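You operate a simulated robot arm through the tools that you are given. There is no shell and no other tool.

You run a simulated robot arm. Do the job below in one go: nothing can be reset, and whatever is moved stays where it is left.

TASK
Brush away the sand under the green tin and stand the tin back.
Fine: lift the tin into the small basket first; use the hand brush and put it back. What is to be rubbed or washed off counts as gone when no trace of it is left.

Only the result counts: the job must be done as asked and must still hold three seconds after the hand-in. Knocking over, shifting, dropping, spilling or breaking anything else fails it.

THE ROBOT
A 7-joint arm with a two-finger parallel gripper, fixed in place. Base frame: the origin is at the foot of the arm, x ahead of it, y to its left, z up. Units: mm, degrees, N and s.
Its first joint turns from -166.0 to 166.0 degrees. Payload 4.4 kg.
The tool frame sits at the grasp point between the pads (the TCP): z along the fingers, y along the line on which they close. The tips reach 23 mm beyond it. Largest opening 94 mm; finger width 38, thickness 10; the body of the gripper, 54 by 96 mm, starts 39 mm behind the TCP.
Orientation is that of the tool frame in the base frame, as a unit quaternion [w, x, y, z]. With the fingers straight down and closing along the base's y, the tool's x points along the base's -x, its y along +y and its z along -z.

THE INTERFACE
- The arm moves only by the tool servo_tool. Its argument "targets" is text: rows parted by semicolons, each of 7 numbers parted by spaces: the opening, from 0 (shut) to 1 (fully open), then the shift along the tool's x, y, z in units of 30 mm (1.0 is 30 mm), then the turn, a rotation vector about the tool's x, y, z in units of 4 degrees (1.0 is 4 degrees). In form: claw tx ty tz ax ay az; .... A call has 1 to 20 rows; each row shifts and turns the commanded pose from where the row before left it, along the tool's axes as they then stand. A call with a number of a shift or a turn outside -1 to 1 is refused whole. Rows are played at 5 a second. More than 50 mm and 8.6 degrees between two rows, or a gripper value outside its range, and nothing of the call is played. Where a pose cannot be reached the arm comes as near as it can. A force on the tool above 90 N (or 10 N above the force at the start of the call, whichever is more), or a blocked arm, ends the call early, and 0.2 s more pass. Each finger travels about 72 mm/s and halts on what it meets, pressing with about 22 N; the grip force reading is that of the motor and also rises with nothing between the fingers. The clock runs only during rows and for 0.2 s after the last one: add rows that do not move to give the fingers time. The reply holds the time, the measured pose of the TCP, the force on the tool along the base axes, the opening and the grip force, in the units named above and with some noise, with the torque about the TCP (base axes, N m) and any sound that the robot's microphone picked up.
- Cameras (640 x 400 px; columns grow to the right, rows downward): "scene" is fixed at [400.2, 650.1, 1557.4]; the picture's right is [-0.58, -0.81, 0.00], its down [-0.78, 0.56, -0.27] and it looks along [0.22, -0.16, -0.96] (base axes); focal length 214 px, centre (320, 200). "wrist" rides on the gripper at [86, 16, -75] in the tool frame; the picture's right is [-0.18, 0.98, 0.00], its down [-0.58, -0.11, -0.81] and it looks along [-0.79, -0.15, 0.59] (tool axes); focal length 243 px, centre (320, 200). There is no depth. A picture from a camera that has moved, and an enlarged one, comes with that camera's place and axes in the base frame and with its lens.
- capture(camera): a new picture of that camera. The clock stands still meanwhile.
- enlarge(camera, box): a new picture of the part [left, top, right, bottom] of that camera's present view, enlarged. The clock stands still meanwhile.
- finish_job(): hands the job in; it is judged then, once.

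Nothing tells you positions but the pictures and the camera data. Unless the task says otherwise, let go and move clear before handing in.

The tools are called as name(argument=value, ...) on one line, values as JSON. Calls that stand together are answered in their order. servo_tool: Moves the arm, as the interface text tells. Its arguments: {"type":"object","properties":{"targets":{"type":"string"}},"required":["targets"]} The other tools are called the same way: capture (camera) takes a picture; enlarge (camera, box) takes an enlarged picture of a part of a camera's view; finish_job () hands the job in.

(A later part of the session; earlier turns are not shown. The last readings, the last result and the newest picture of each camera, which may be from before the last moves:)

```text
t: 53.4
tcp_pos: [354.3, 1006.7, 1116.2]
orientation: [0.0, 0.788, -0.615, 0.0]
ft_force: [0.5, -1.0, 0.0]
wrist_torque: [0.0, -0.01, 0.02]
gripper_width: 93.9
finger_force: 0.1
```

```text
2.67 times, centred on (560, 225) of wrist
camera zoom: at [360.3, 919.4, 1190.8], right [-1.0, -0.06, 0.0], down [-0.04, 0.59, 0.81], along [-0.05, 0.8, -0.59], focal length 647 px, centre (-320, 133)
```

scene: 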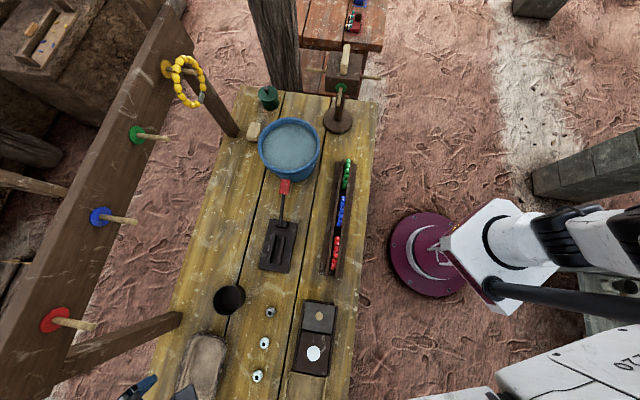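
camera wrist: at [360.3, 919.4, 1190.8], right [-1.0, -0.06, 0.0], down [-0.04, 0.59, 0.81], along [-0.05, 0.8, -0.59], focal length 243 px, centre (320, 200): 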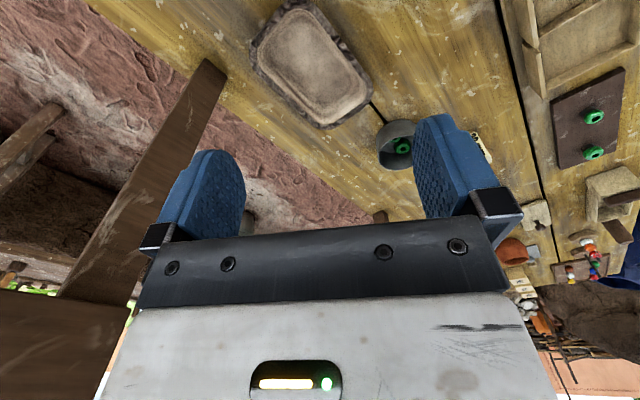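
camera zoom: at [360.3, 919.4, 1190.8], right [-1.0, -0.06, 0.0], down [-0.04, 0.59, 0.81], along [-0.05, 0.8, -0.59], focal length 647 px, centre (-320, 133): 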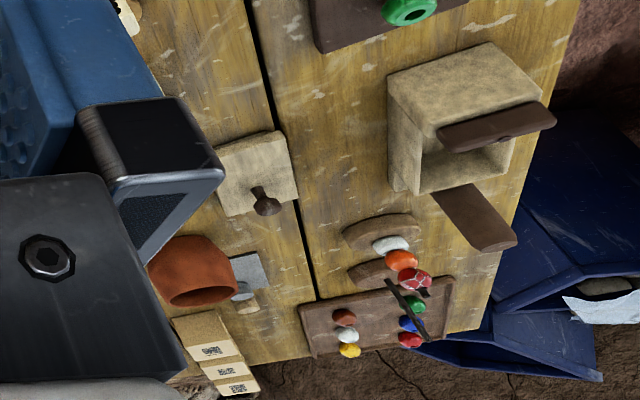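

The oval container has a rough woven-looking dark outside and a lined inside; it is the only basket-like thing big enough for the tin (about 83 mm across the lid), so I take it as the small basket, centred near (345, 1085). Now I'll turn and go over to the tin, staying high, and watch the peg stand.

servo_tool(targets="1 0 0 0 0 0 1;1 0 0 0 0 0 1;1 0 0 0 0 0 1;1 0 0 0 0 0 1;1 0 0 0 0 0 1;1 0 0 0 0 0 1;1 0 0 0 0 0 1;1 0 0 0 0 0 1;1 0 0 0 0 0 1;1 0 0 0 0 0 1;1 0 0 0 0 0 1;1 0 0 0 0 0 1;1 0 0 0 0 0 1;1 0 0 0 0 0 1;1 0 0 0 0 0 1;1 0 0 0 0 0 1;1 0 0 0 0 0 1;1 0 0 0 0 0 1;1 0 0 0 0 0 1;1 0 0 0 0 0 1")

servo_tool(targets="1 -0.5 -1 0 0 0 0;1 -0.5 -1 0 0 0 0;1 -0.5 -1 0 0 0 0;1 -0.5 -1 0 0 0 0;1 -0.5 -1 0 0 0 0;1 -0.5 -1 0 0 0 0;1 -0.5 -1 0 0 0 0;1 -0.5 -1 0 0 0 0;1 -0.5 -1 0 0 0 0;1 -0.5 -1 0 0 0 0;1 -0.5 -1 0 0 0 0;1 -0.5 -1 0 0 0 0;1 -0.5 -1 0 0 0 0;1 -0.5 -1 0 0 0 0;1 -0.5 -1 0 0 0 0;1 -0.5 -1 0 0 0 0;1 -0.5 -1 0 0 0 0;1 -0.5 -1 0 0 0 0;1 -0.5 -1 0 0 0 0;1 0 0 0 0 0 0")

capture(camera="scene")

capture(camera="wrist")

```text
t: 57.6
tcp_pos: [350.6, 1007.4, 1116.1]
orientation: [0.0, -0.208, 0.978, 0.001]
ft_force: [0.4, 0.8, -1.1]
wrist_torque: [0.01, -0.02, -0.01]
gripper_width: 94.1
finger_force: 0.1
```

```text
t: 60.6
tcp_pos: [704.2, 715.7, 1116.1]
orientation: [-0.003, -0.214, 0.977, -0.001]
ft_force: [-41.2, -9.0, 2.2]
wrist_torque: [0.74, -3.37, 1.12]
gripper_width: 94.0
finger_force: 0.1
stopped in row 15: the force on the tool passed its limit at 141 N (the readings are from after the stop); the commanded pose is now the measured one
```

```text
taken
```

scene: 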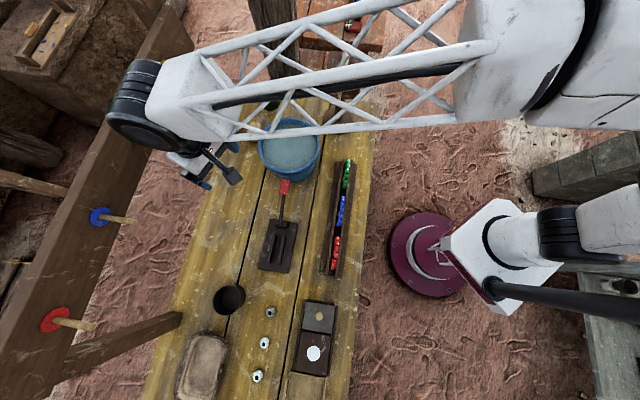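

```text
taken
camera wrist: at [619.8, 694.8, 1192.3], right [-0.24, 0.97, 0.0], down [0.58, 0.15, 0.8], along [0.78, 0.2, -0.6], focal length 243 px, centre (320, 200)
```

wrist: 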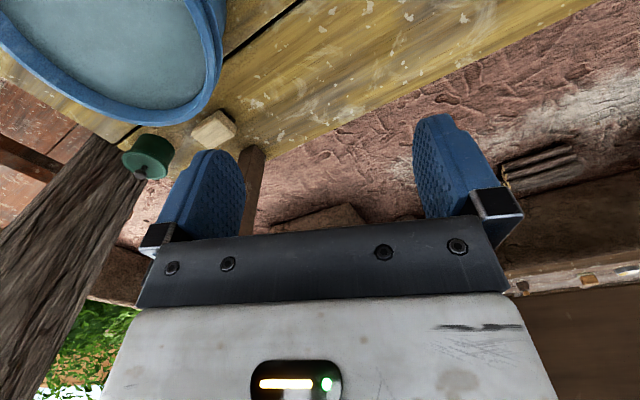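

I touched something: the peg rack overhangs the table's far side here at about z 1150. I'll back off towards the base at once and check nothing was disturbed.

servo_tool(targets="1 0.5 0 0 0 0 0;1 1 0 0 0 0 0;1 1 0 0 0 0 0;1 1 0 0 0 0 0;1 1 0 0 0 0 0;1 0 0 0 0 0 0")

capture(camera="scene")

enlarge(camera="scene", box=[60, 30, 260, 160])

```text
t: 62.0
tcp_pos: [581.1, 658.5, 1116.2]
orientation: [-0.002, -0.212, 0.977, 0.0]
ft_force: [0.3, 0.8, 0.4]
wrist_torque: [-0.01, 0.01, 0.03]
gripper_width: 93.9
finger_force: 0.0
```

```text
taken
```

scene: 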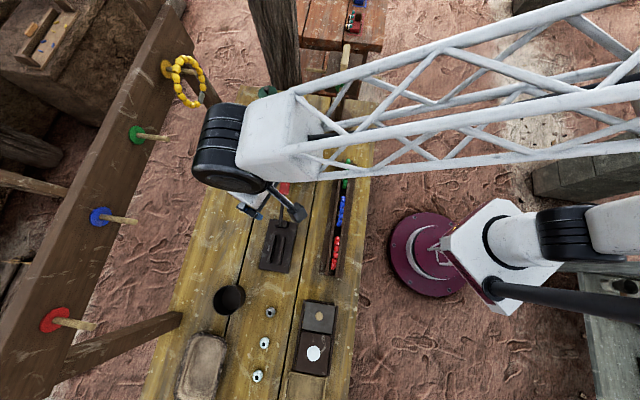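

```text
3.08 times, centred on (160, 95) of scene
camera zoom: at [400.2, 650.1, 1557.4], right [-0.58, -0.81, 0.0], down [-0.78, 0.56, -0.27], along [0.22, -0.16, -0.96], focal length 660 px, centre (812, 523)
```

zoom: 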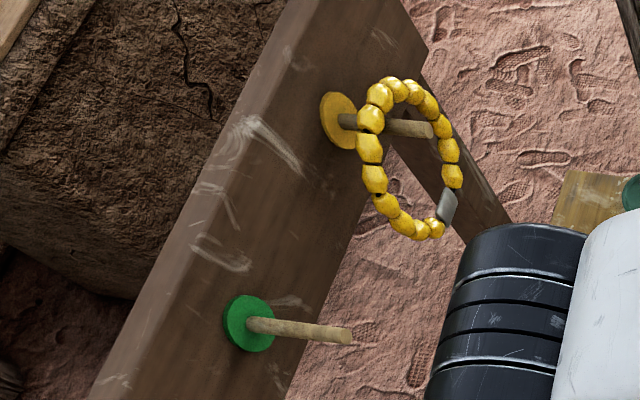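

The ring and rack look unchanged. I'll now go to a point above the far side of the tub, staying well inside of the rack's pegs (they reach the line x+y≈1550 at z≈1150).

servo_tool(targets="1 -0.6 -1 0 0 0 0;1 -0.6 -1 0 0 0 0;1 -0.6 -1 0 0 0 0;1 -0.6 -1 0 0 0 0;1 -0.6 -1 0 0 0 0;1 -0.6 -1 0 0 0 0;1 -0.6 -1 0 0 0 0;1 -0.6 -1 0 0 0 0;1 -0.6 -1 0 0 0 0;1 -0.6 -1 0 0 0 0;1 -0.6 -1 0 0 0 0;1 0 0 0 0 0 0")

capture(camera="scene")

capture(camera="wrist")

```text
t: 64.6
tcp_pos: [901.3, 440.6, 1115.4]
orientation: [-0.003, -0.213, 0.977, -0.001]
ft_force: [0.1, 0.8, -0.2]
wrist_torque: [0.0, 0.0, -0.02]
gripper_width: 93.7
finger_force: 0.0
```

```text
taken
```

scene: 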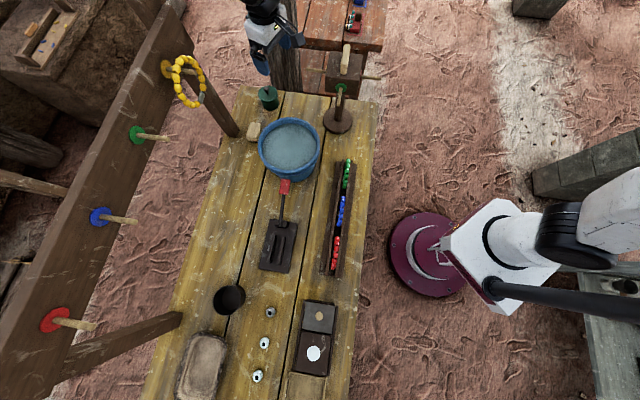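

```text
taken
camera wrist: at [817.0, 420.1, 1190.6], right [-0.24, 0.97, 0.0], down [0.58, 0.14, 0.8], along [0.78, 0.19, -0.6], focal length 243 px, centre (320, 200)
```

wrist: 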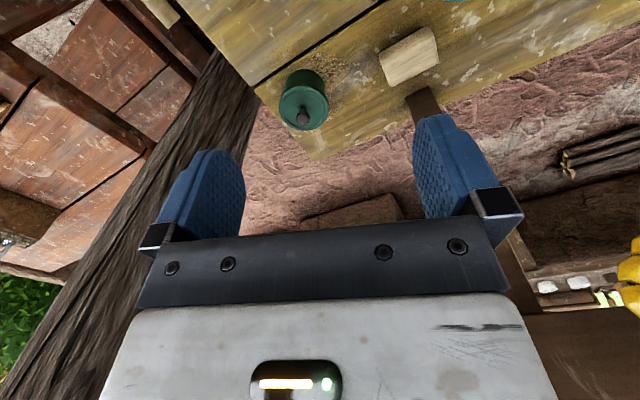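

I have the tin and brush in view. I'll enlarge to measure the tin and judge the post beside it.

enlarge(camera="wrist", box=[240, 40, 400, 140])

enlarge(camera="scene", box=[230, 0, 390, 150])

enlarge(camera="wrist", box=[340, 0, 480, 100])

```text
4.00 times, centred on (320, 90) of wrist
camera zoom: at [817.0, 420.1, 1190.6], right [-0.24, 0.97, 0.0], down [0.58, 0.14, 0.8], along [0.78, 0.19, -0.6], focal length 970 px, centre (320, 640)
```

zoom: 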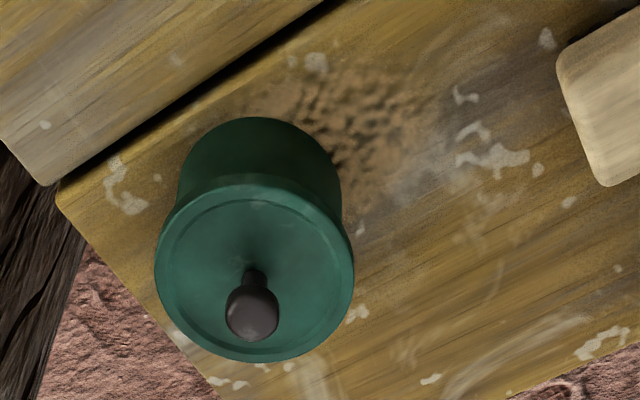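

```text
2.67 times, centred on (310, 75) of scene
camera zoom: at [400.2, 650.1, 1557.4], right [-0.58, -0.81, 0.0], down [-0.78, 0.56, -0.27], along [0.22, -0.16, -0.96], focal length 572 px, centre (347, 533)
```

zoom: 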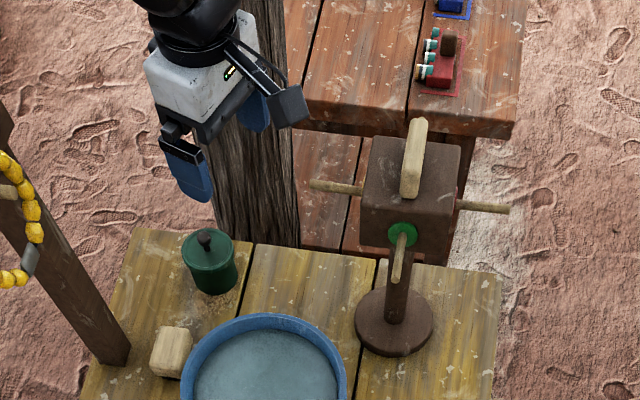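

```text
4.00 times, centred on (410, 50) of wrist
camera zoom: at [817.0, 420.1, 1190.6], right [-0.24, 0.97, 0.0], down [0.58, 0.14, 0.8], along [0.78, 0.19, -0.6], focal length 970 px, centre (-40, 800)
```

zoom: 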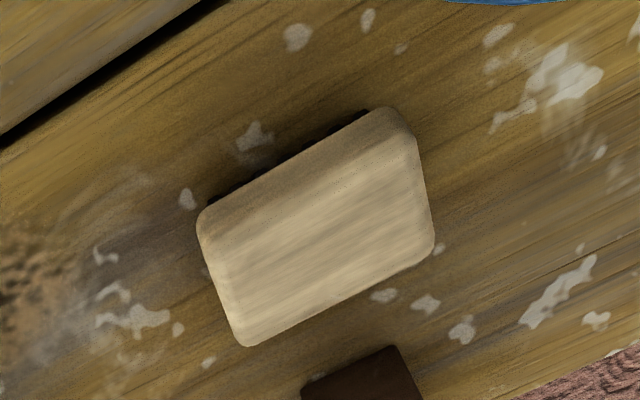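

The tin's lid centre triangulates to about (1038, 448, 848) with a lid about 82 mm wide; sand shows beside it. I'll go above the tin, still high, and check reach and clearance.

servo_tool(targets="1 -0.85 -0.33 0 0 0 0;1 -0.85 -0.33 0 0 0 0;1 -0.85 -0.33 0.5 0 0 0;1 -0.85 -0.33 0.5 0 0 0;1 -0.85 -0.33 0.5 0 0 0;1 0 0 0.5 0 0 0;1 0 0 0.5 0 0 0;1 0 0 0 0 0 0")

capture(camera="scene")

capture(camera="wrist")

enlarge(camera="scene", box=[230, 0, 390, 150])

```text
t: 66.4
tcp_pos: [1036.9, 449.9, 1038.7]
orientation: [-0.003, -0.213, 0.977, 0.0]
ft_force: [-0.1, -0.1, 0.0]
wrist_torque: [-0.02, 0.04, -0.02]
gripper_width: 94.0
finger_force: 0.0
```

```text
taken
```

scene: 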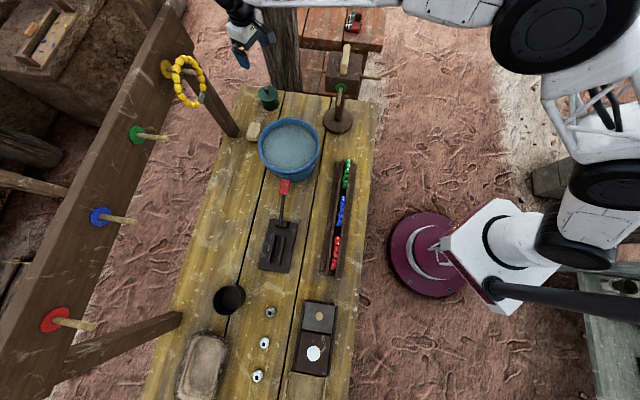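

```text
taken
camera wrist: at [950.9, 427.9, 1114.3], right [-0.24, 0.97, 0.0], down [0.58, 0.14, 0.8], along [0.78, 0.19, -0.6], focal length 243 px, centre (320, 200)
```

wrist: 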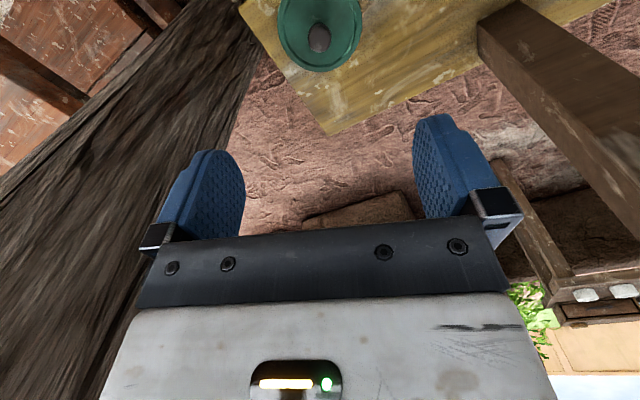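

```text
2.67 times, centred on (310, 75) of scene
camera zoom: at [400.2, 650.1, 1557.4], right [-0.58, -0.81, 0.0], down [-0.78, 0.56, -0.27], along [0.22, -0.16, -0.96], focal length 572 px, centre (347, 533)
```

zoom: 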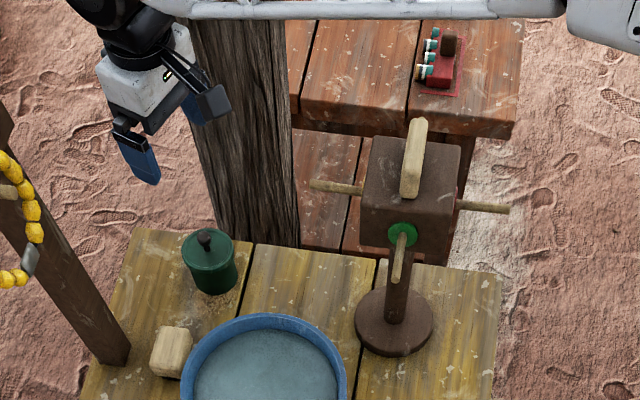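

Reach is fine, and the forearm passes about 150 mm above the stand at this height. I'll refine the tin's position before going down.

enlarge(camera="wrist", box=[240, 0, 400, 100])

```text
4.00 times, centred on (320, 50) of wrist
camera zoom: at [950.9, 427.9, 1114.3], right [-0.24, 0.97, 0.0], down [0.58, 0.14, 0.8], along [0.78, 0.19, -0.6], focal length 970 px, centre (320, 800)
```

zoom: 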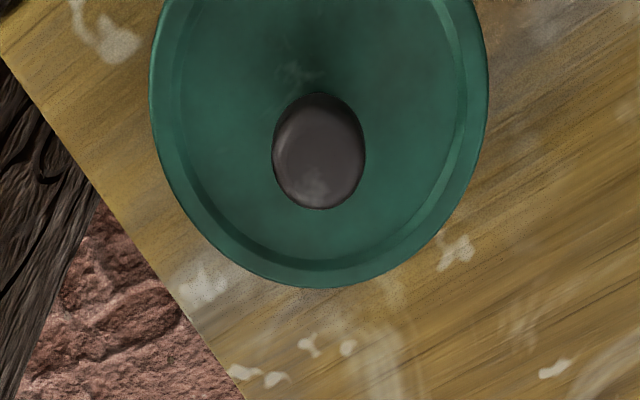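

The hand is centred over the tin to about 1 mm along the closing direction. I'll descend in steps and check the forearm against the stand.

servo_tool(targets="1 0 0 0.75 0 0 0;1 0 0 0.75 0 0 0;1 0 0 0.75 0 0 0;1 0 0 0.75 0 0 0;1 0 0 0 0 0 0")

enlarge(camera="scene", box=[220, 0, 380, 100])

capture(camera="scene")

capture(camera="wrist")

```text
t: 67.6
tcp_pos: [1035.0, 448.3, 949.7]
orientation: [-0.002, -0.213, 0.977, -0.001]
ft_force: [-0.1, 0.5, 0.1]
wrist_torque: [-0.04, 0.0, -0.04]
gripper_width: 93.9
finger_force: 0.2
```

```text
4.00 times, centred on (300, 50) of scene
camera zoom: at [400.2, 650.1, 1557.4], right [-0.58, -0.81, 0.0], down [-0.78, 0.56, -0.27], along [0.22, -0.16, -0.96], focal length 858 px, centre (400, 800)
```

zoom: 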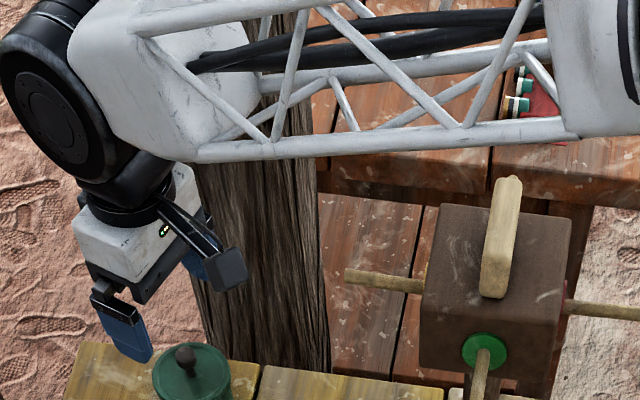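

```text
taken
```

scene: 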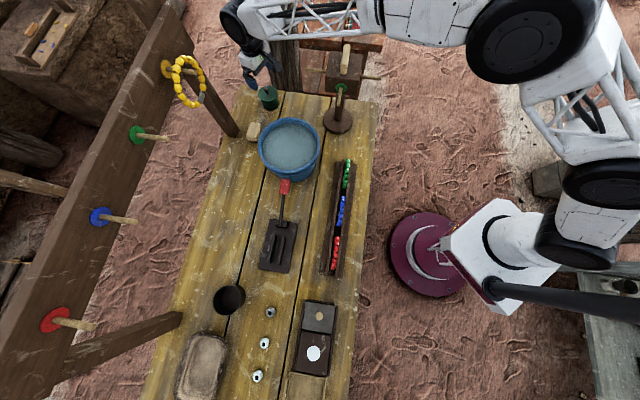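

```text
taken
camera wrist: at [951.6, 427.5, 1025.5], right [-0.24, 0.97, 0.0], down [0.58, 0.14, 0.8], along [0.78, 0.19, -0.6], focal length 243 px, centre (320, 200)
```

wrist: 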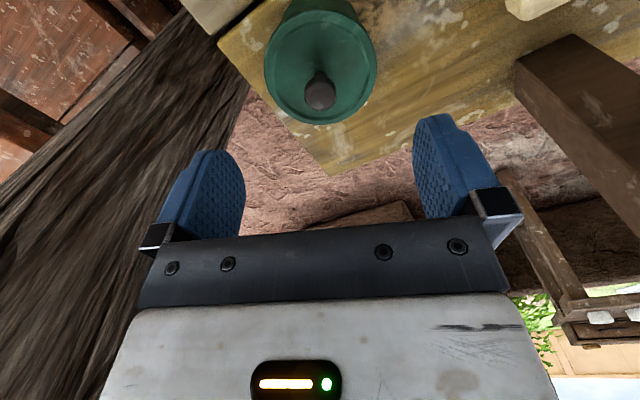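

The forearm's lower tubes are at about z 1220 over the stand (stand top about 1100), which leaves enough room for the last 100 mm. I'll descend to lid height.

servo_tool(targets="1 0 0 0.6 0 0 0;1 0 0 0.6 0 0 0;1 0 0 0.6 0 0 0;1 0 0 0.6 0 0 0;1 0 0 0.3 0 0 0;1 0 0 0 0 0 0")

enlarge(camera="scene", box=[220, 0, 380, 100])

capture(camera="wrist")

```text
t: 69.0
tcp_pos: [1036.0, 447.6, 869.6]
orientation: [-0.002, -0.214, 0.977, 0.0]
ft_force: [-0.5, -0.6, -0.1]
wrist_torque: [0.01, -0.03, -0.02]
gripper_width: 93.9
finger_force: 0.0
```

```text
4.00 times, centred on (300, 50) of scene
camera zoom: at [400.2, 650.1, 1557.4], right [-0.58, -0.81, 0.0], down [-0.78, 0.56, -0.27], along [0.22, -0.16, -0.96], focal length 858 px, centre (400, 800)
```

zoom: 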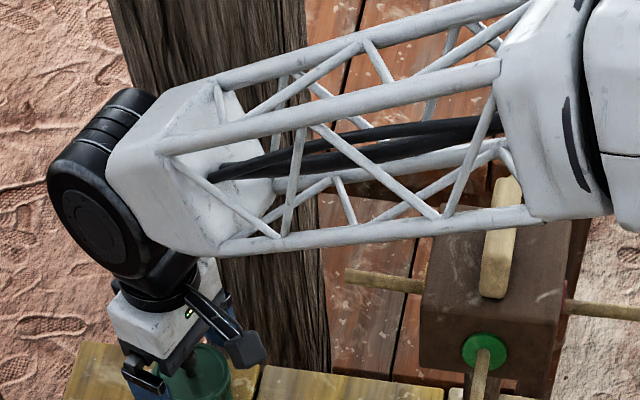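

```text
taken
camera wrist: at [951.2, 426.4, 945.8], right [-0.24, 0.97, 0.0], down [0.58, 0.14, 0.8], along [0.78, 0.19, -0.6], focal length 243 px, centre (320, 200)
```

wrist: 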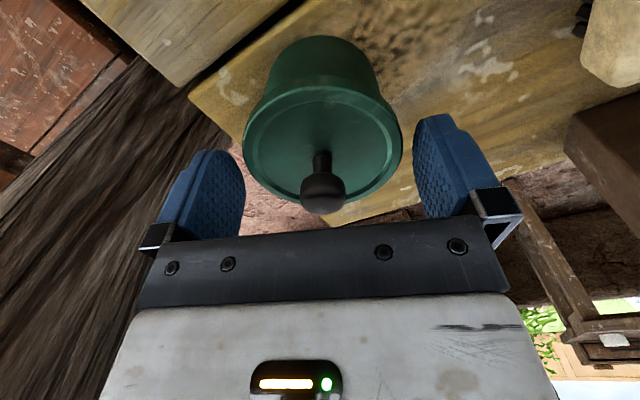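

The forearm still clears the stand by about 80 mm and the tin's lid is centred between the fingers. I'll go down the last 20 mm and close on the lid rim.

servo_tool(targets="1 0 0.03 0.35 0 0 0;1 0 0.03 0.33 0 0 0;1 0 0 0 0 0 0;0.5 0 0 0 0 0 0;0.5 0 0 0 0 0 0;0.5 0 0 0 0 0 0")

capture(camera="wrist")

enlarge(camera="scene", box=[220, 40, 300, 140])

```text
t: 70.4
tcp_pos: [1035.0, 450.7, 849.4]
orientation: [-0.002, -0.213, 0.977, 0.0]
ft_force: [0.4, 0.7, -1.1]
wrist_torque: [-0.01, -0.01, -0.01]
gripper_width: 76.8
finger_force: 21.9
```

```text
taken
camera wrist: at [950.8, 429.9, 925.3], right [-0.24, 0.97, 0.0], down [0.58, 0.14, 0.8], along [0.78, 0.19, -0.6], focal length 243 px, centre (320, 200)
```

wrist: 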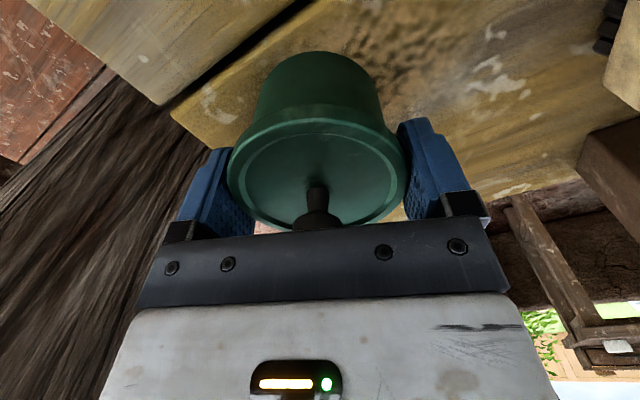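

```text
4.00 times, centred on (260, 90) of scene
camera zoom: at [400.2, 650.1, 1557.4], right [-0.58, -0.81, 0.0], down [-0.78, 0.56, -0.27], along [0.22, -0.16, -0.96], focal length 858 px, centre (560, 640)
```

zoom: 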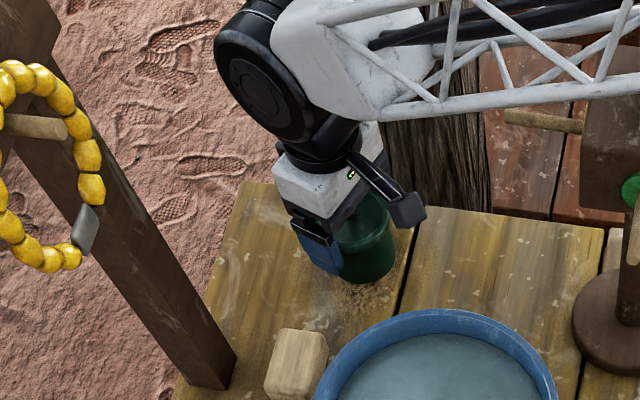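

The lid is gripped (76.8 mm) at TCP (1035, 450.7, 849.4), which I'll remember as the tin's home pose. I'll lift a little and see whether the whole tin comes along.

servo_tool(targets="0.5 0 0 -0.2 0 0 0;0.5 0 0 -0.3 0 0 0;0.5 0 0 -0.5 0 0 0;0.5 0 0 -0.5 0 0 0;0.5 0 0 0 0 0 0")

capture(camera="wrist")

enlarge(camera="scene", box=[220, 40, 300, 140])

```text
t: 71.6
tcp_pos: [1034.6, 450.5, 893.6]
orientation: [-0.003, -0.213, 0.977, 0.0]
ft_force: [0.6, 0.4, -0.7]
wrist_torque: [0.01, 0.02, 0.02]
gripper_width: 46.8
finger_force: 0.0
```

```text
taken
camera wrist: at [949.6, 428.9, 969.0], right [-0.24, 0.97, 0.0], down [0.58, 0.14, 0.8], along [0.78, 0.19, -0.6], focal length 243 px, centre (320, 200)
```

wrist: 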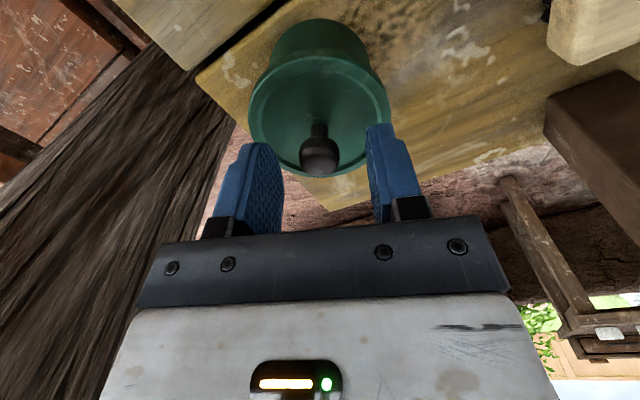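

```text
4.00 times, centred on (260, 90) of scene
camera zoom: at [400.2, 650.1, 1557.4], right [-0.58, -0.81, 0.0], down [-0.78, 0.56, -0.27], along [0.22, -0.16, -0.96], focal length 858 px, centre (560, 640)
```

zoom: 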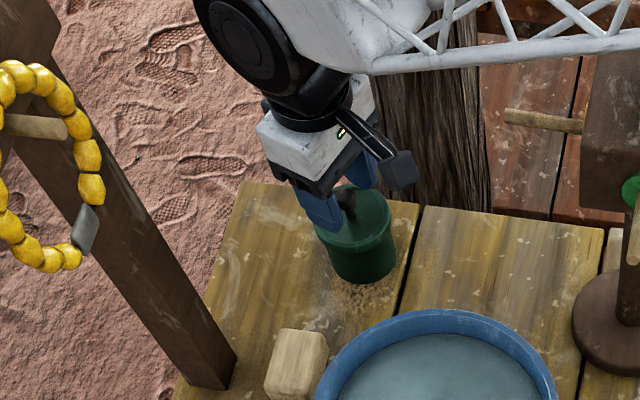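

The grip slipped off the lid rim and the tin stayed where it was, so I'll lift it by the knob instead: ball centre about (1036, 450, 871). I'll lower the half-open fingers around it and close.

servo_tool(targets="0.5 0 0 0.35 0 0 0;0.5 0 0 0.33 0 0 0;0.5 0 0 0 0 0 0;0 0 0 0 0 0 0;0 0 0 0 0 0 0;0 0 0 0 0 0 0")

capture(camera="wrist")

```text
t: 72.7
tcp_pos: [1038.5, 452.7, 885.1]
orientation: [0.004, -0.214, 0.977, 0.001]
ft_force: [-0.3, 3.4, 20.0]
wrist_torque: [-0.07, 0.07, -0.05]
gripper_width: 16.1
finger_force: 21.5
stopped in row 5: the force on the tool passed its limit at 92 N (the readings are from after the stop); the commanded pose is now the measured one
```

```text
taken
camera wrist: at [953.3, 430.9, 959.1], right [-0.24, 0.97, 0.0], down [0.57, 0.14, 0.81], along [0.79, 0.2, -0.58], focal length 243 px, centre (320, 200)
```

wrist: 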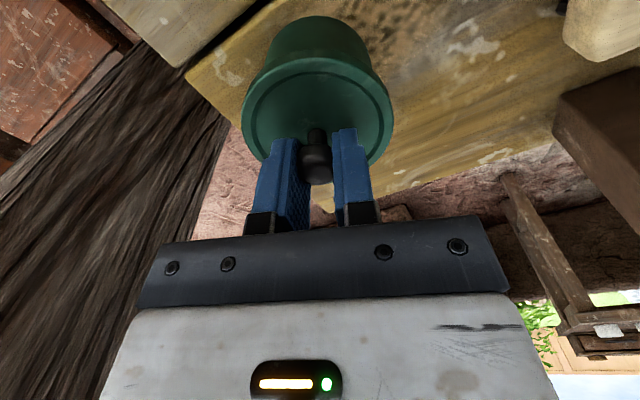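

The finger tips met the lid (its top is nearer z 862) and the fingers now hold the knob, 16 mm wide. I'll lift gently and check that the tin comes along.

servo_tool(targets="0 0 0 -0.1 0 0 0;0 0 0 -0.1 0 0 0;0 0 0 -0.1 0 0 0;0 0 0 -0.1 0 0 0;0 0 0 -0.1 0 0 0;0 0 0 -0.1 0 0 0;0 0 0 0 0 0 0")

capture(camera="wrist")

enlarge(camera="scene", box=[220, 40, 300, 140])

```text
t: 74.3
tcp_pos: [1037.2, 451.2, 899.1]
orientation: [0.002, -0.213, 0.977, 0.0]
ft_force: [0.0, -0.3, -0.8]
wrist_torque: [-0.03, 0.0, -0.03]
gripper_width: 15.3
finger_force: 22.0
```

```text
taken
camera wrist: at [952.8, 430.3, 974.1], right [-0.24, 0.97, 0.0], down [0.57, 0.14, 0.81], along [0.78, 0.2, -0.59], focal length 243 px, centre (320, 200)
```

wrist: 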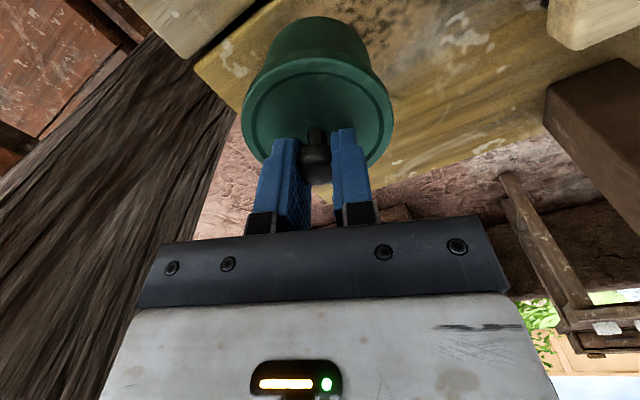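

```text
4.00 times, centred on (260, 90) of scene
camera zoom: at [400.2, 650.1, 1557.4], right [-0.58, -0.81, 0.0], down [-0.78, 0.56, -0.27], along [0.22, -0.16, -0.96], focal length 858 px, centre (560, 640)
```

zoom: 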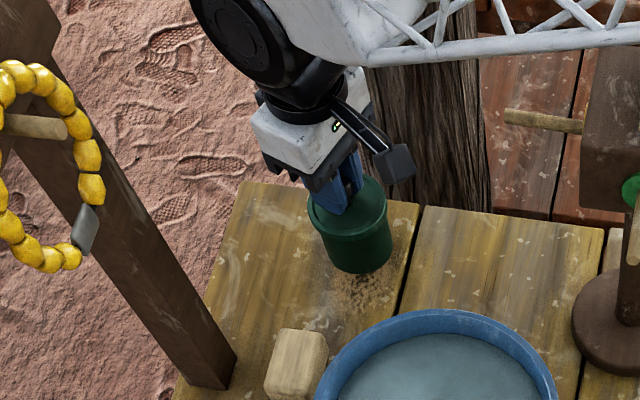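

The whole tin is coming up with the knob. I'll lift it clear gently, then bring it over the tub side.

servo_tool(targets="0 0 0 -0.3 0 0 0;0 0 0 -0.5 0 0 0;0 0 0 -0.6 0 0 0;0 0 0 -0.6 0 0 0;0 0 0 -0.6 0 0 0;0 0 0 -0.6 0 0 0;0 0 0 -0.6 0 0 0;0 0 0 -0.6 0 0 0;0 0 0 -0.6 0 0 0;0 0 0 -0.3 0 0 0;0 0 0 0 0 0 0")

capture(camera="wrist")

enlarge(camera="scene", box=[220, 20, 340, 140])

```text
t: 76.7
tcp_pos: [1037.9, 452.0, 1057.9]
orientation: [0.003, -0.213, 0.977, 0.0]
ft_force: [0.2, 0.3, 0.0]
wrist_torque: [0.0, 0.04, -0.01]
gripper_width: 16.2
finger_force: 22.6
```

```text
taken
camera wrist: at [952.6, 430.8, 1131.7], right [-0.24, 0.97, 0.0], down [0.57, 0.14, 0.81], along [0.79, 0.2, -0.59], focal length 243 px, centre (320, 200)
```

wrist: 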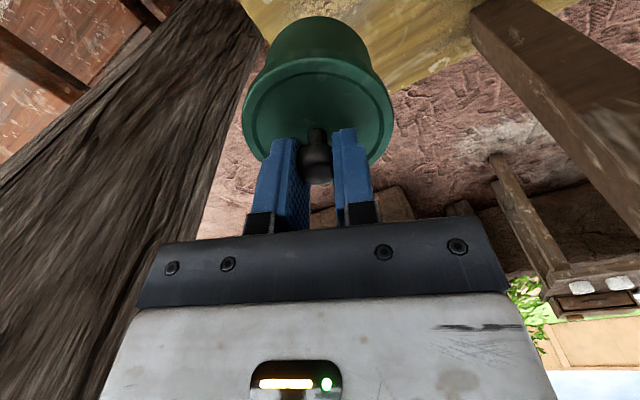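

```text
3.33 times, centred on (280, 80) of scene
camera zoom: at [400.2, 650.1, 1557.4], right [-0.58, -0.81, 0.0], down [-0.78, 0.56, -0.27], along [0.22, -0.16, -0.96], focal length 715 px, centre (453, 600)
```

zoom: 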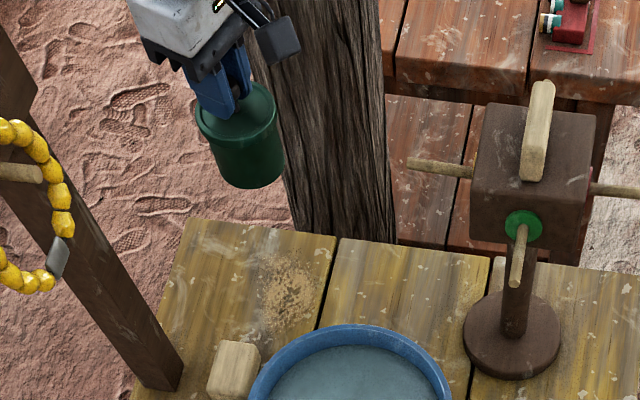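

The tin is up and the sand patch shows. I'll record the patch closely, then carry the tin over the table towards the basket.

enlarge(camera="scene", box=[240, 85, 304, 125])

servo_tool(targets="0 0.3 0.18 0 0 0 0;0 0.7 0.42 0 0 0 0;0 0.7 0.42 0 0 0 0;0 0.7 0.42 0 0 0 0;0 0.7 0.42 0 0 0 0;0 0.7 0.42 0 0 0 0;0 0.7 0.42 0 0 0 0;0 0.3 0.18 0 0 0 0;0 0 0 0 0 0 0")

capture(camera="scene")

```text
10.00 times, centred on (272, 105) of scene
camera zoom: at [400.2, 650.1, 1557.4], right [-0.58, -0.81, 0.0], down [-0.78, 0.56, -0.27], along [0.22, -0.16, -0.96], focal length 2145 px, centre (800, 1150)
```

zoom: 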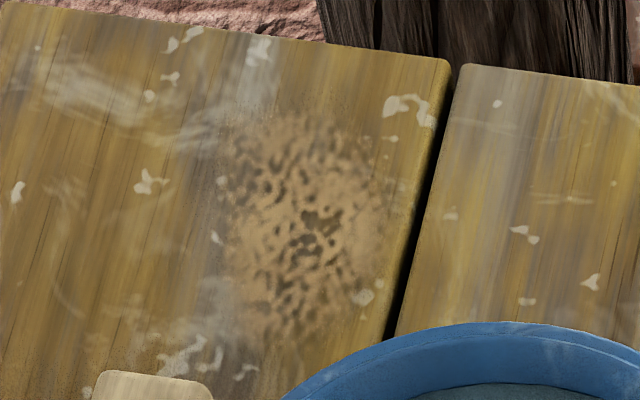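

```text
t: 78.7
tcp_pos: [868.8, 469.8, 1055.3]
orientation: [0.002, -0.214, 0.977, 0.001]
ft_force: [0.0, 0.0, 0.4]
wrist_torque: [-0.02, -0.04, -0.01]
gripper_width: 16.2
finger_force: 21.8
```

```text
taken
```

scene: 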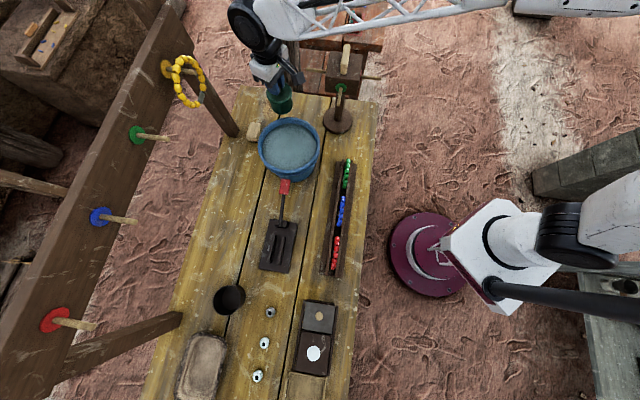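

I'll carry the tin along the middle of the table, staying inside of the rack's pegs.

servo_tool(targets="0 0.2 0.45 0 0 0 0;0 0.347 0.892 0 0 0 0;0 0.347 0.892 0 0 0 0;0 0.347 0.892 0 0 0 0;0 0.347 0.892 0 0 0 0;0 0.347 0.892 0 0 0 0;0 0.347 0.892 0 0 0 0;0 0.347 0.892 0 0 0 0;0 0.347 0.892 0 0 0 0;0 0.347 0.892 0 0 0 0;0 0.347 0.892 0 0 0 0;0 0.347 0.892 0 0 0 0;0 0.347 0.892 0 0 0 0;0 0.347 0.892 0 0 0 0;0 0.347 0.892 0 0 0 0;0 0.2 0.45 0 0 0 0;0 0 0 0 0 0 0")

servo_tool(targets="0 0.15 0.45 0 0 0 0;0 0.302 0.905 0 0 0 0;0 0.302 0.905 0 0 0 0;0 0.302 0.905 0 0 0 0;0 0.302 0.905 0 0 0 0;0 0.302 0.905 0 0 0 0;0 0.302 0.905 0 0 0 0;0 0.302 0.905 0 0 0 0;0 0.302 0.905 0 0 0 0;0 0.302 0.905 0 0 0 0;0 0.302 0.905 0 0 0 0;0 0.15 0.45 0 0 0 0;0 0 0 0 0 0 0")

capture(camera="scene")

capture(camera="wrist")

```text
t: 82.3
tcp_pos: [559.5, 770.5, 1055.7]
orientation: [0.003, -0.213, 0.977, 0.0]
ft_force: [0.1, -0.2, -0.7]
wrist_torque: [0.02, 0.0, 0.05]
gripper_width: 16.2
finger_force: 22.0
```

```text
t: 85.1
tcp_pos: [346.9, 1001.7, 1056.8]
orientation: [0.003, -0.213, 0.977, 0.0]
ft_force: [0.0, 0.1, -0.9]
wrist_torque: [-0.05, -0.01, 0.02]
gripper_width: 16.0
finger_force: 22.2
```

```text
taken
```

scene: 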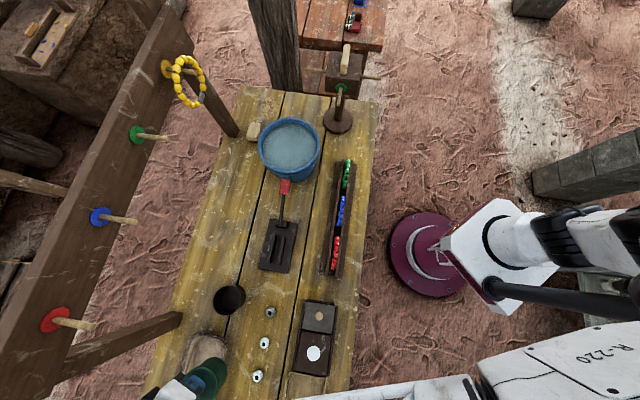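

```text
taken
camera wrist: at [261.4, 979.4, 1131.0], right [-0.24, 0.97, 0.0], down [0.57, 0.14, 0.81], along [0.79, 0.2, -0.59], focal length 243 px, centre (320, 200)
```

wrist: 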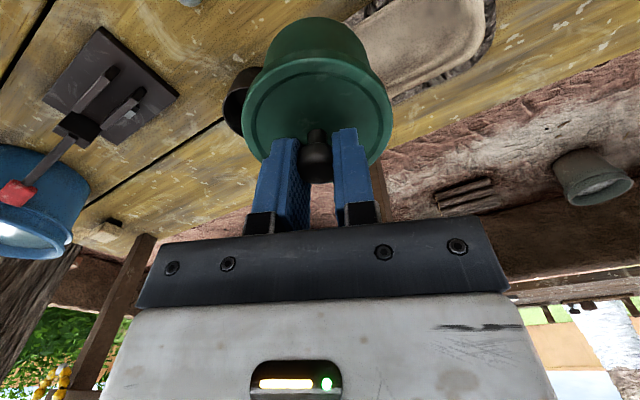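

I'm next to the basket; I'll shift over its centre at this height and check from above.

servo_tool(targets="0 -0.3 0.4 0 0 0 0;0 -0.47 0.665 0 0 0 0;0 -0.47 0.665 0 0 0 0;0 -0.47 0.665 0 0 0 0;0 -0.17 0.265 0 0 0 0;0 0 0 0 0 0 0")

capture(camera="scene")

capture(camera="wrist")

```text
t: 86.5
tcp_pos: [363.5, 1094.8, 1055.7]
orientation: [0.002, -0.212, 0.977, 0.001]
ft_force: [-0.6, 0.6, -1.0]
wrist_torque: [0.03, 0.0, -0.02]
gripper_width: 16.0
finger_force: 21.8
```

```text
taken
```

scene: 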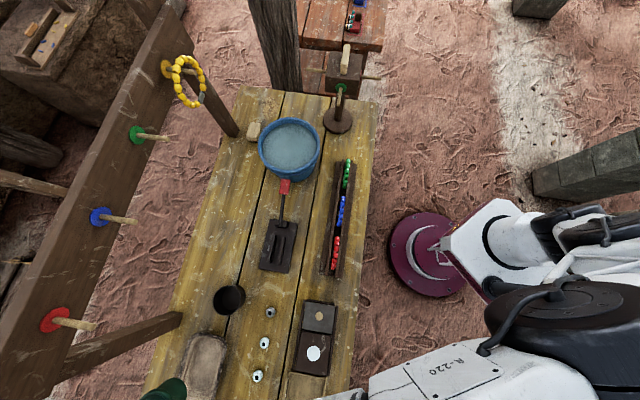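

```text
taken
camera wrist: at [277.9, 1074.4, 1129.3], right [-0.24, 0.97, 0.0], down [0.57, 0.14, 0.81], along [0.79, 0.2, -0.59], focal length 243 px, centre (320, 200)
```

wrist: 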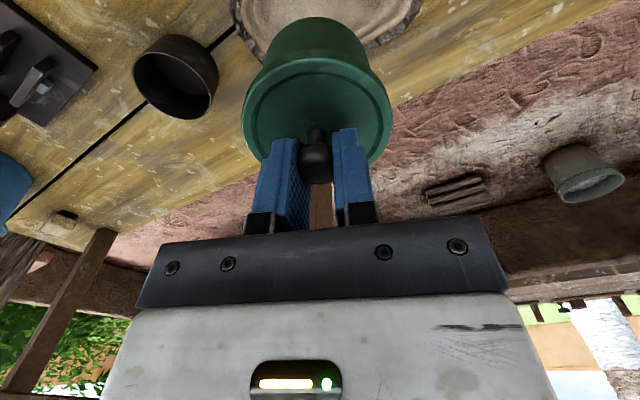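

By measurement the basket's lip is a rounded rectangle about 90×145 mm centred at (357, 1102), its long side along the table; the tin hangs about 13 mm behind the TCP. I'll correct by a centimetre and lower to just above the rim.

servo_tool(targets="0 -0.33 0.25 0 0 0 0;0 0 0 0.6 0 0 0;0 0 0 0.6 0 0 0;0 0 0 0.6 0 0 0;0 0 0 0.6 0 0 0;0 0 0 0.5 0 0 0;0 0 0 0 0 0 0")

enlarge(camera="scene", box=[130, 300, 290, 400])

capture(camera="wrist")

enlarge(camera="wrist", box=[220, 0, 460, 150])

```text
t: 88.1
tcp_pos: [369.8, 1106.6, 968.9]
orientation: [0.003, -0.213, 0.977, 0.0]
ft_force: [-0.7, 0.4, -0.5]
wrist_torque: [-0.01, -0.01, -0.02]
gripper_width: 16.1
finger_force: 22.0
```

```text
4.00 times, centred on (210, 350) of scene
camera zoom: at [400.2, 650.1, 1557.4], right [-0.58, -0.81, 0.0], down [-0.78, 0.56, -0.27], along [0.22, -0.16, -0.96], focal length 858 px, centre (760, -400)
```

zoom: 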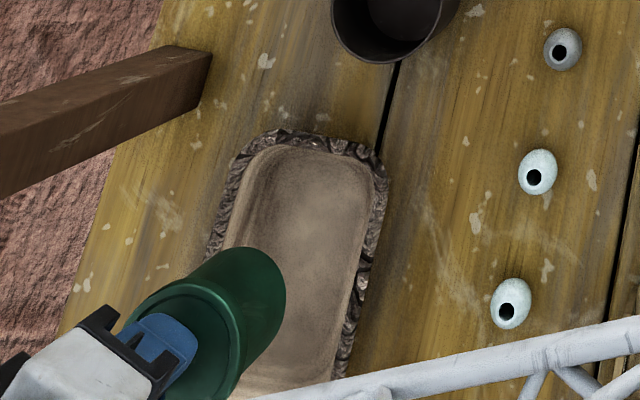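

```text
taken
camera wrist: at [283.9, 1085.2, 1044.2], right [-0.24, 0.97, 0.0], down [0.57, 0.14, 0.81], along [0.79, 0.2, -0.59], focal length 243 px, centre (320, 200)
```

wrist: 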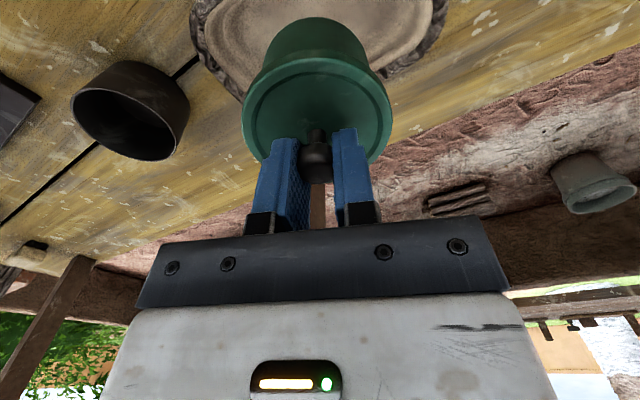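

```text
2.67 times, centred on (340, 75) of wrist
camera zoom: at [283.9, 1085.2, 1044.2], right [-0.24, 0.97, 0.0], down [0.57, 0.14, 0.81], along [0.79, 0.2, -0.59], focal length 647 px, centre (267, 533)
```

zoom: 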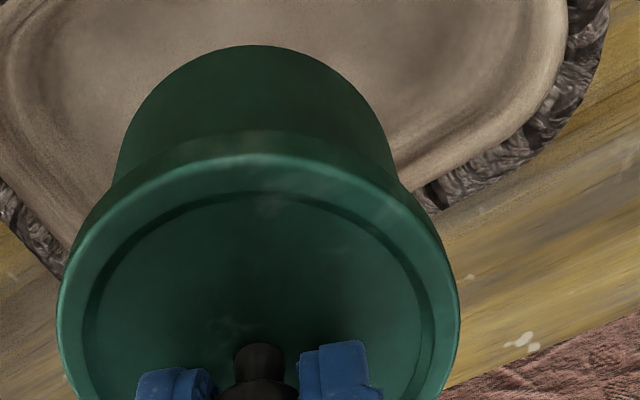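

The two views disagree by about a centimetre, so I'll make a small correction, lower a little more and compare directly.

servo_tool(targets="0 0.05 -0.2 0 0 0 0;0 0 0 0.35 0 0 0;0 0 0 0.35 0 0 0;0 0 0 0 0 0 0")

enlarge(camera="scene", box=[130, 300, 290, 400])

enlarge(camera="wrist", box=[160, 0, 480, 150])

```text
t: 89.1
tcp_pos: [370.7, 1101.5, 949.1]
orientation: [0.002, -0.213, 0.977, 0.001]
ft_force: [-1.0, 0.9, -0.5]
wrist_torque: [0.01, 0.01, 0.03]
gripper_width: 16.0
finger_force: 22.2
```

```text
4.00 times, centred on (210, 350) of scene
camera zoom: at [400.2, 650.1, 1557.4], right [-0.58, -0.81, 0.0], down [-0.78, 0.56, -0.27], along [0.22, -0.16, -0.96], focal length 858 px, centre (760, -400)
```

zoom: 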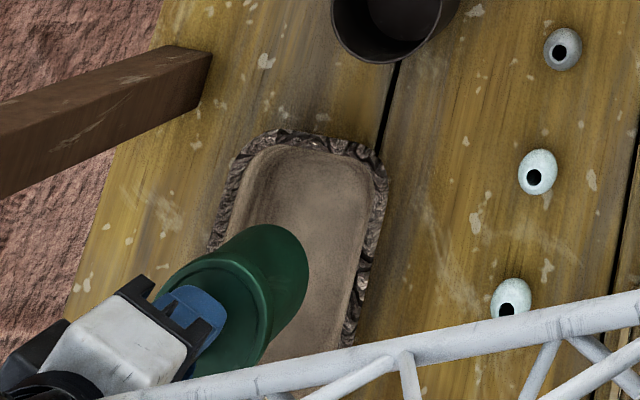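

```text
2.00 times, centred on (320, 75) of wrist
camera zoom: at [285.9, 1079.2, 1023.5], right [-0.24, 0.97, 0.0], down [0.57, 0.14, 0.81], along [0.79, 0.2, -0.59], focal length 485 px, centre (320, 450)
```

zoom: 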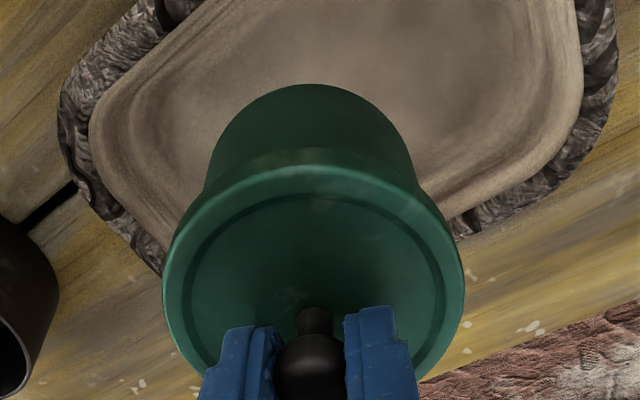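

The tin is nearly centred over the basket; I'll shift 6 mm towards the table's inner side and lower slowly towards its floor.

servo_tool(targets="0 0.18 -0.07 0 0 0 0;0 0 0 0.2 0 0 0;0 0 0 0.2 0 0 0;0 0 0 0.2 0 0 0;0 0 0 0.2 0 0 0;0 0 0 0 0 0 0")

enlarge(camera="scene", box=[130, 300, 290, 400])

enlarge(camera="wrist", box=[160, 0, 480, 150])

```text
t: 90.5
tcp_pos: [366.1, 1098.5, 924.1]
orientation: [0.003, -0.213, 0.977, 0.001]
ft_force: [0.7, -0.9, -1.4]
wrist_torque: [0.02, -0.02, -0.04]
gripper_width: 15.8
finger_force: 21.6
```

```text
4.00 times, centred on (210, 350) of scene
camera zoom: at [400.2, 650.1, 1557.4], right [-0.58, -0.81, 0.0], down [-0.78, 0.56, -0.27], along [0.22, -0.16, -0.96], focal length 858 px, centre (760, -400)
```

zoom: 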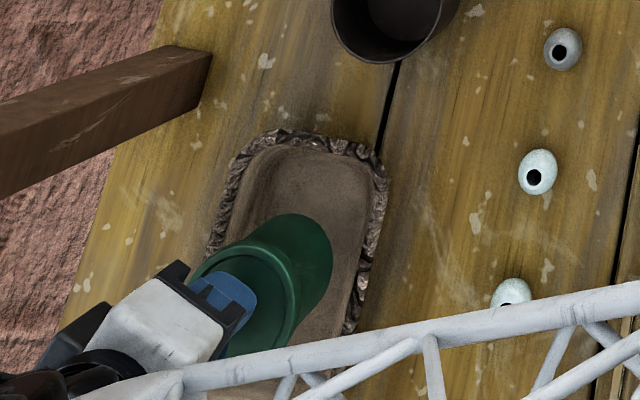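

```text
2.00 times, centred on (320, 75) of wrist
camera zoom: at [280.9, 1076.7, 999.1], right [-0.24, 0.97, 0.0], down [0.57, 0.14, 0.81], along [0.79, 0.2, -0.59], focal length 485 px, centre (320, 450)
```

zoom: 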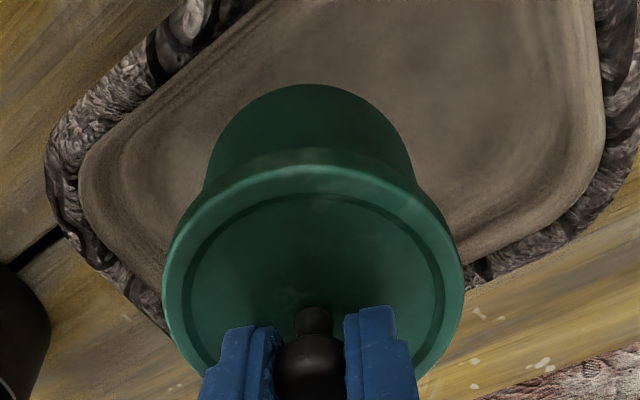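

The tin's bottom is at rim level and slightly to the outer side; one more small shift, then lower to the floor of the basket.

servo_tool(targets="0 0.17 -0.1 0 0 0 0;0 0 0 0.15 0 0 0;0 0 0 0.15 0 0 0;0 0 0 0.15 0 0 0;0 0 0 0 0 0 0")

enlarge(camera="scene", box=[130, 300, 290, 400])

enlarge(camera="wrist", box=[160, 0, 480, 150])

```text
t: 91.7
tcp_pos: [363.3, 1092.4, 910.7]
orientation: [0.003, -0.213, 0.977, 0.0]
ft_force: [-0.1, 0.2, 0.8]
wrist_torque: [-0.02, -0.01, -0.02]
gripper_width: 16.0
finger_force: 22.5
```

```text
4.00 times, centred on (210, 350) of scene
camera zoom: at [400.2, 650.1, 1557.4], right [-0.58, -0.81, 0.0], down [-0.78, 0.56, -0.27], along [0.22, -0.16, -0.96], focal length 858 px, centre (760, -400)
```

zoom: 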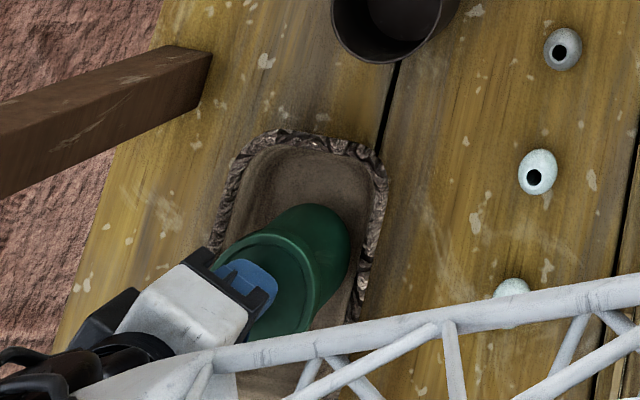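

```text
2.00 times, centred on (320, 75) of wrist
camera zoom: at [278.5, 1070.8, 985.9], right [-0.24, 0.97, 0.0], down [0.57, 0.14, 0.81], along [0.79, 0.2, -0.59], focal length 485 px, centre (320, 450)
```

zoom: 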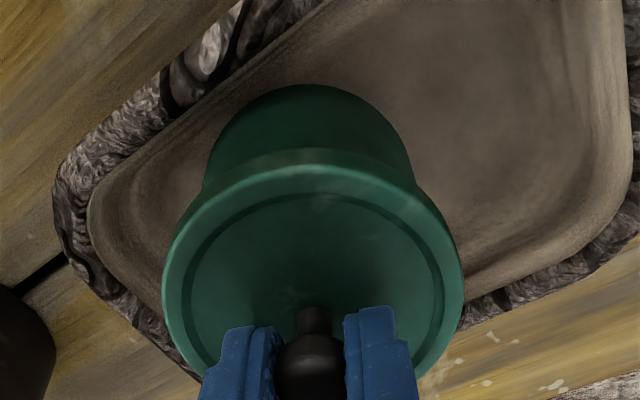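

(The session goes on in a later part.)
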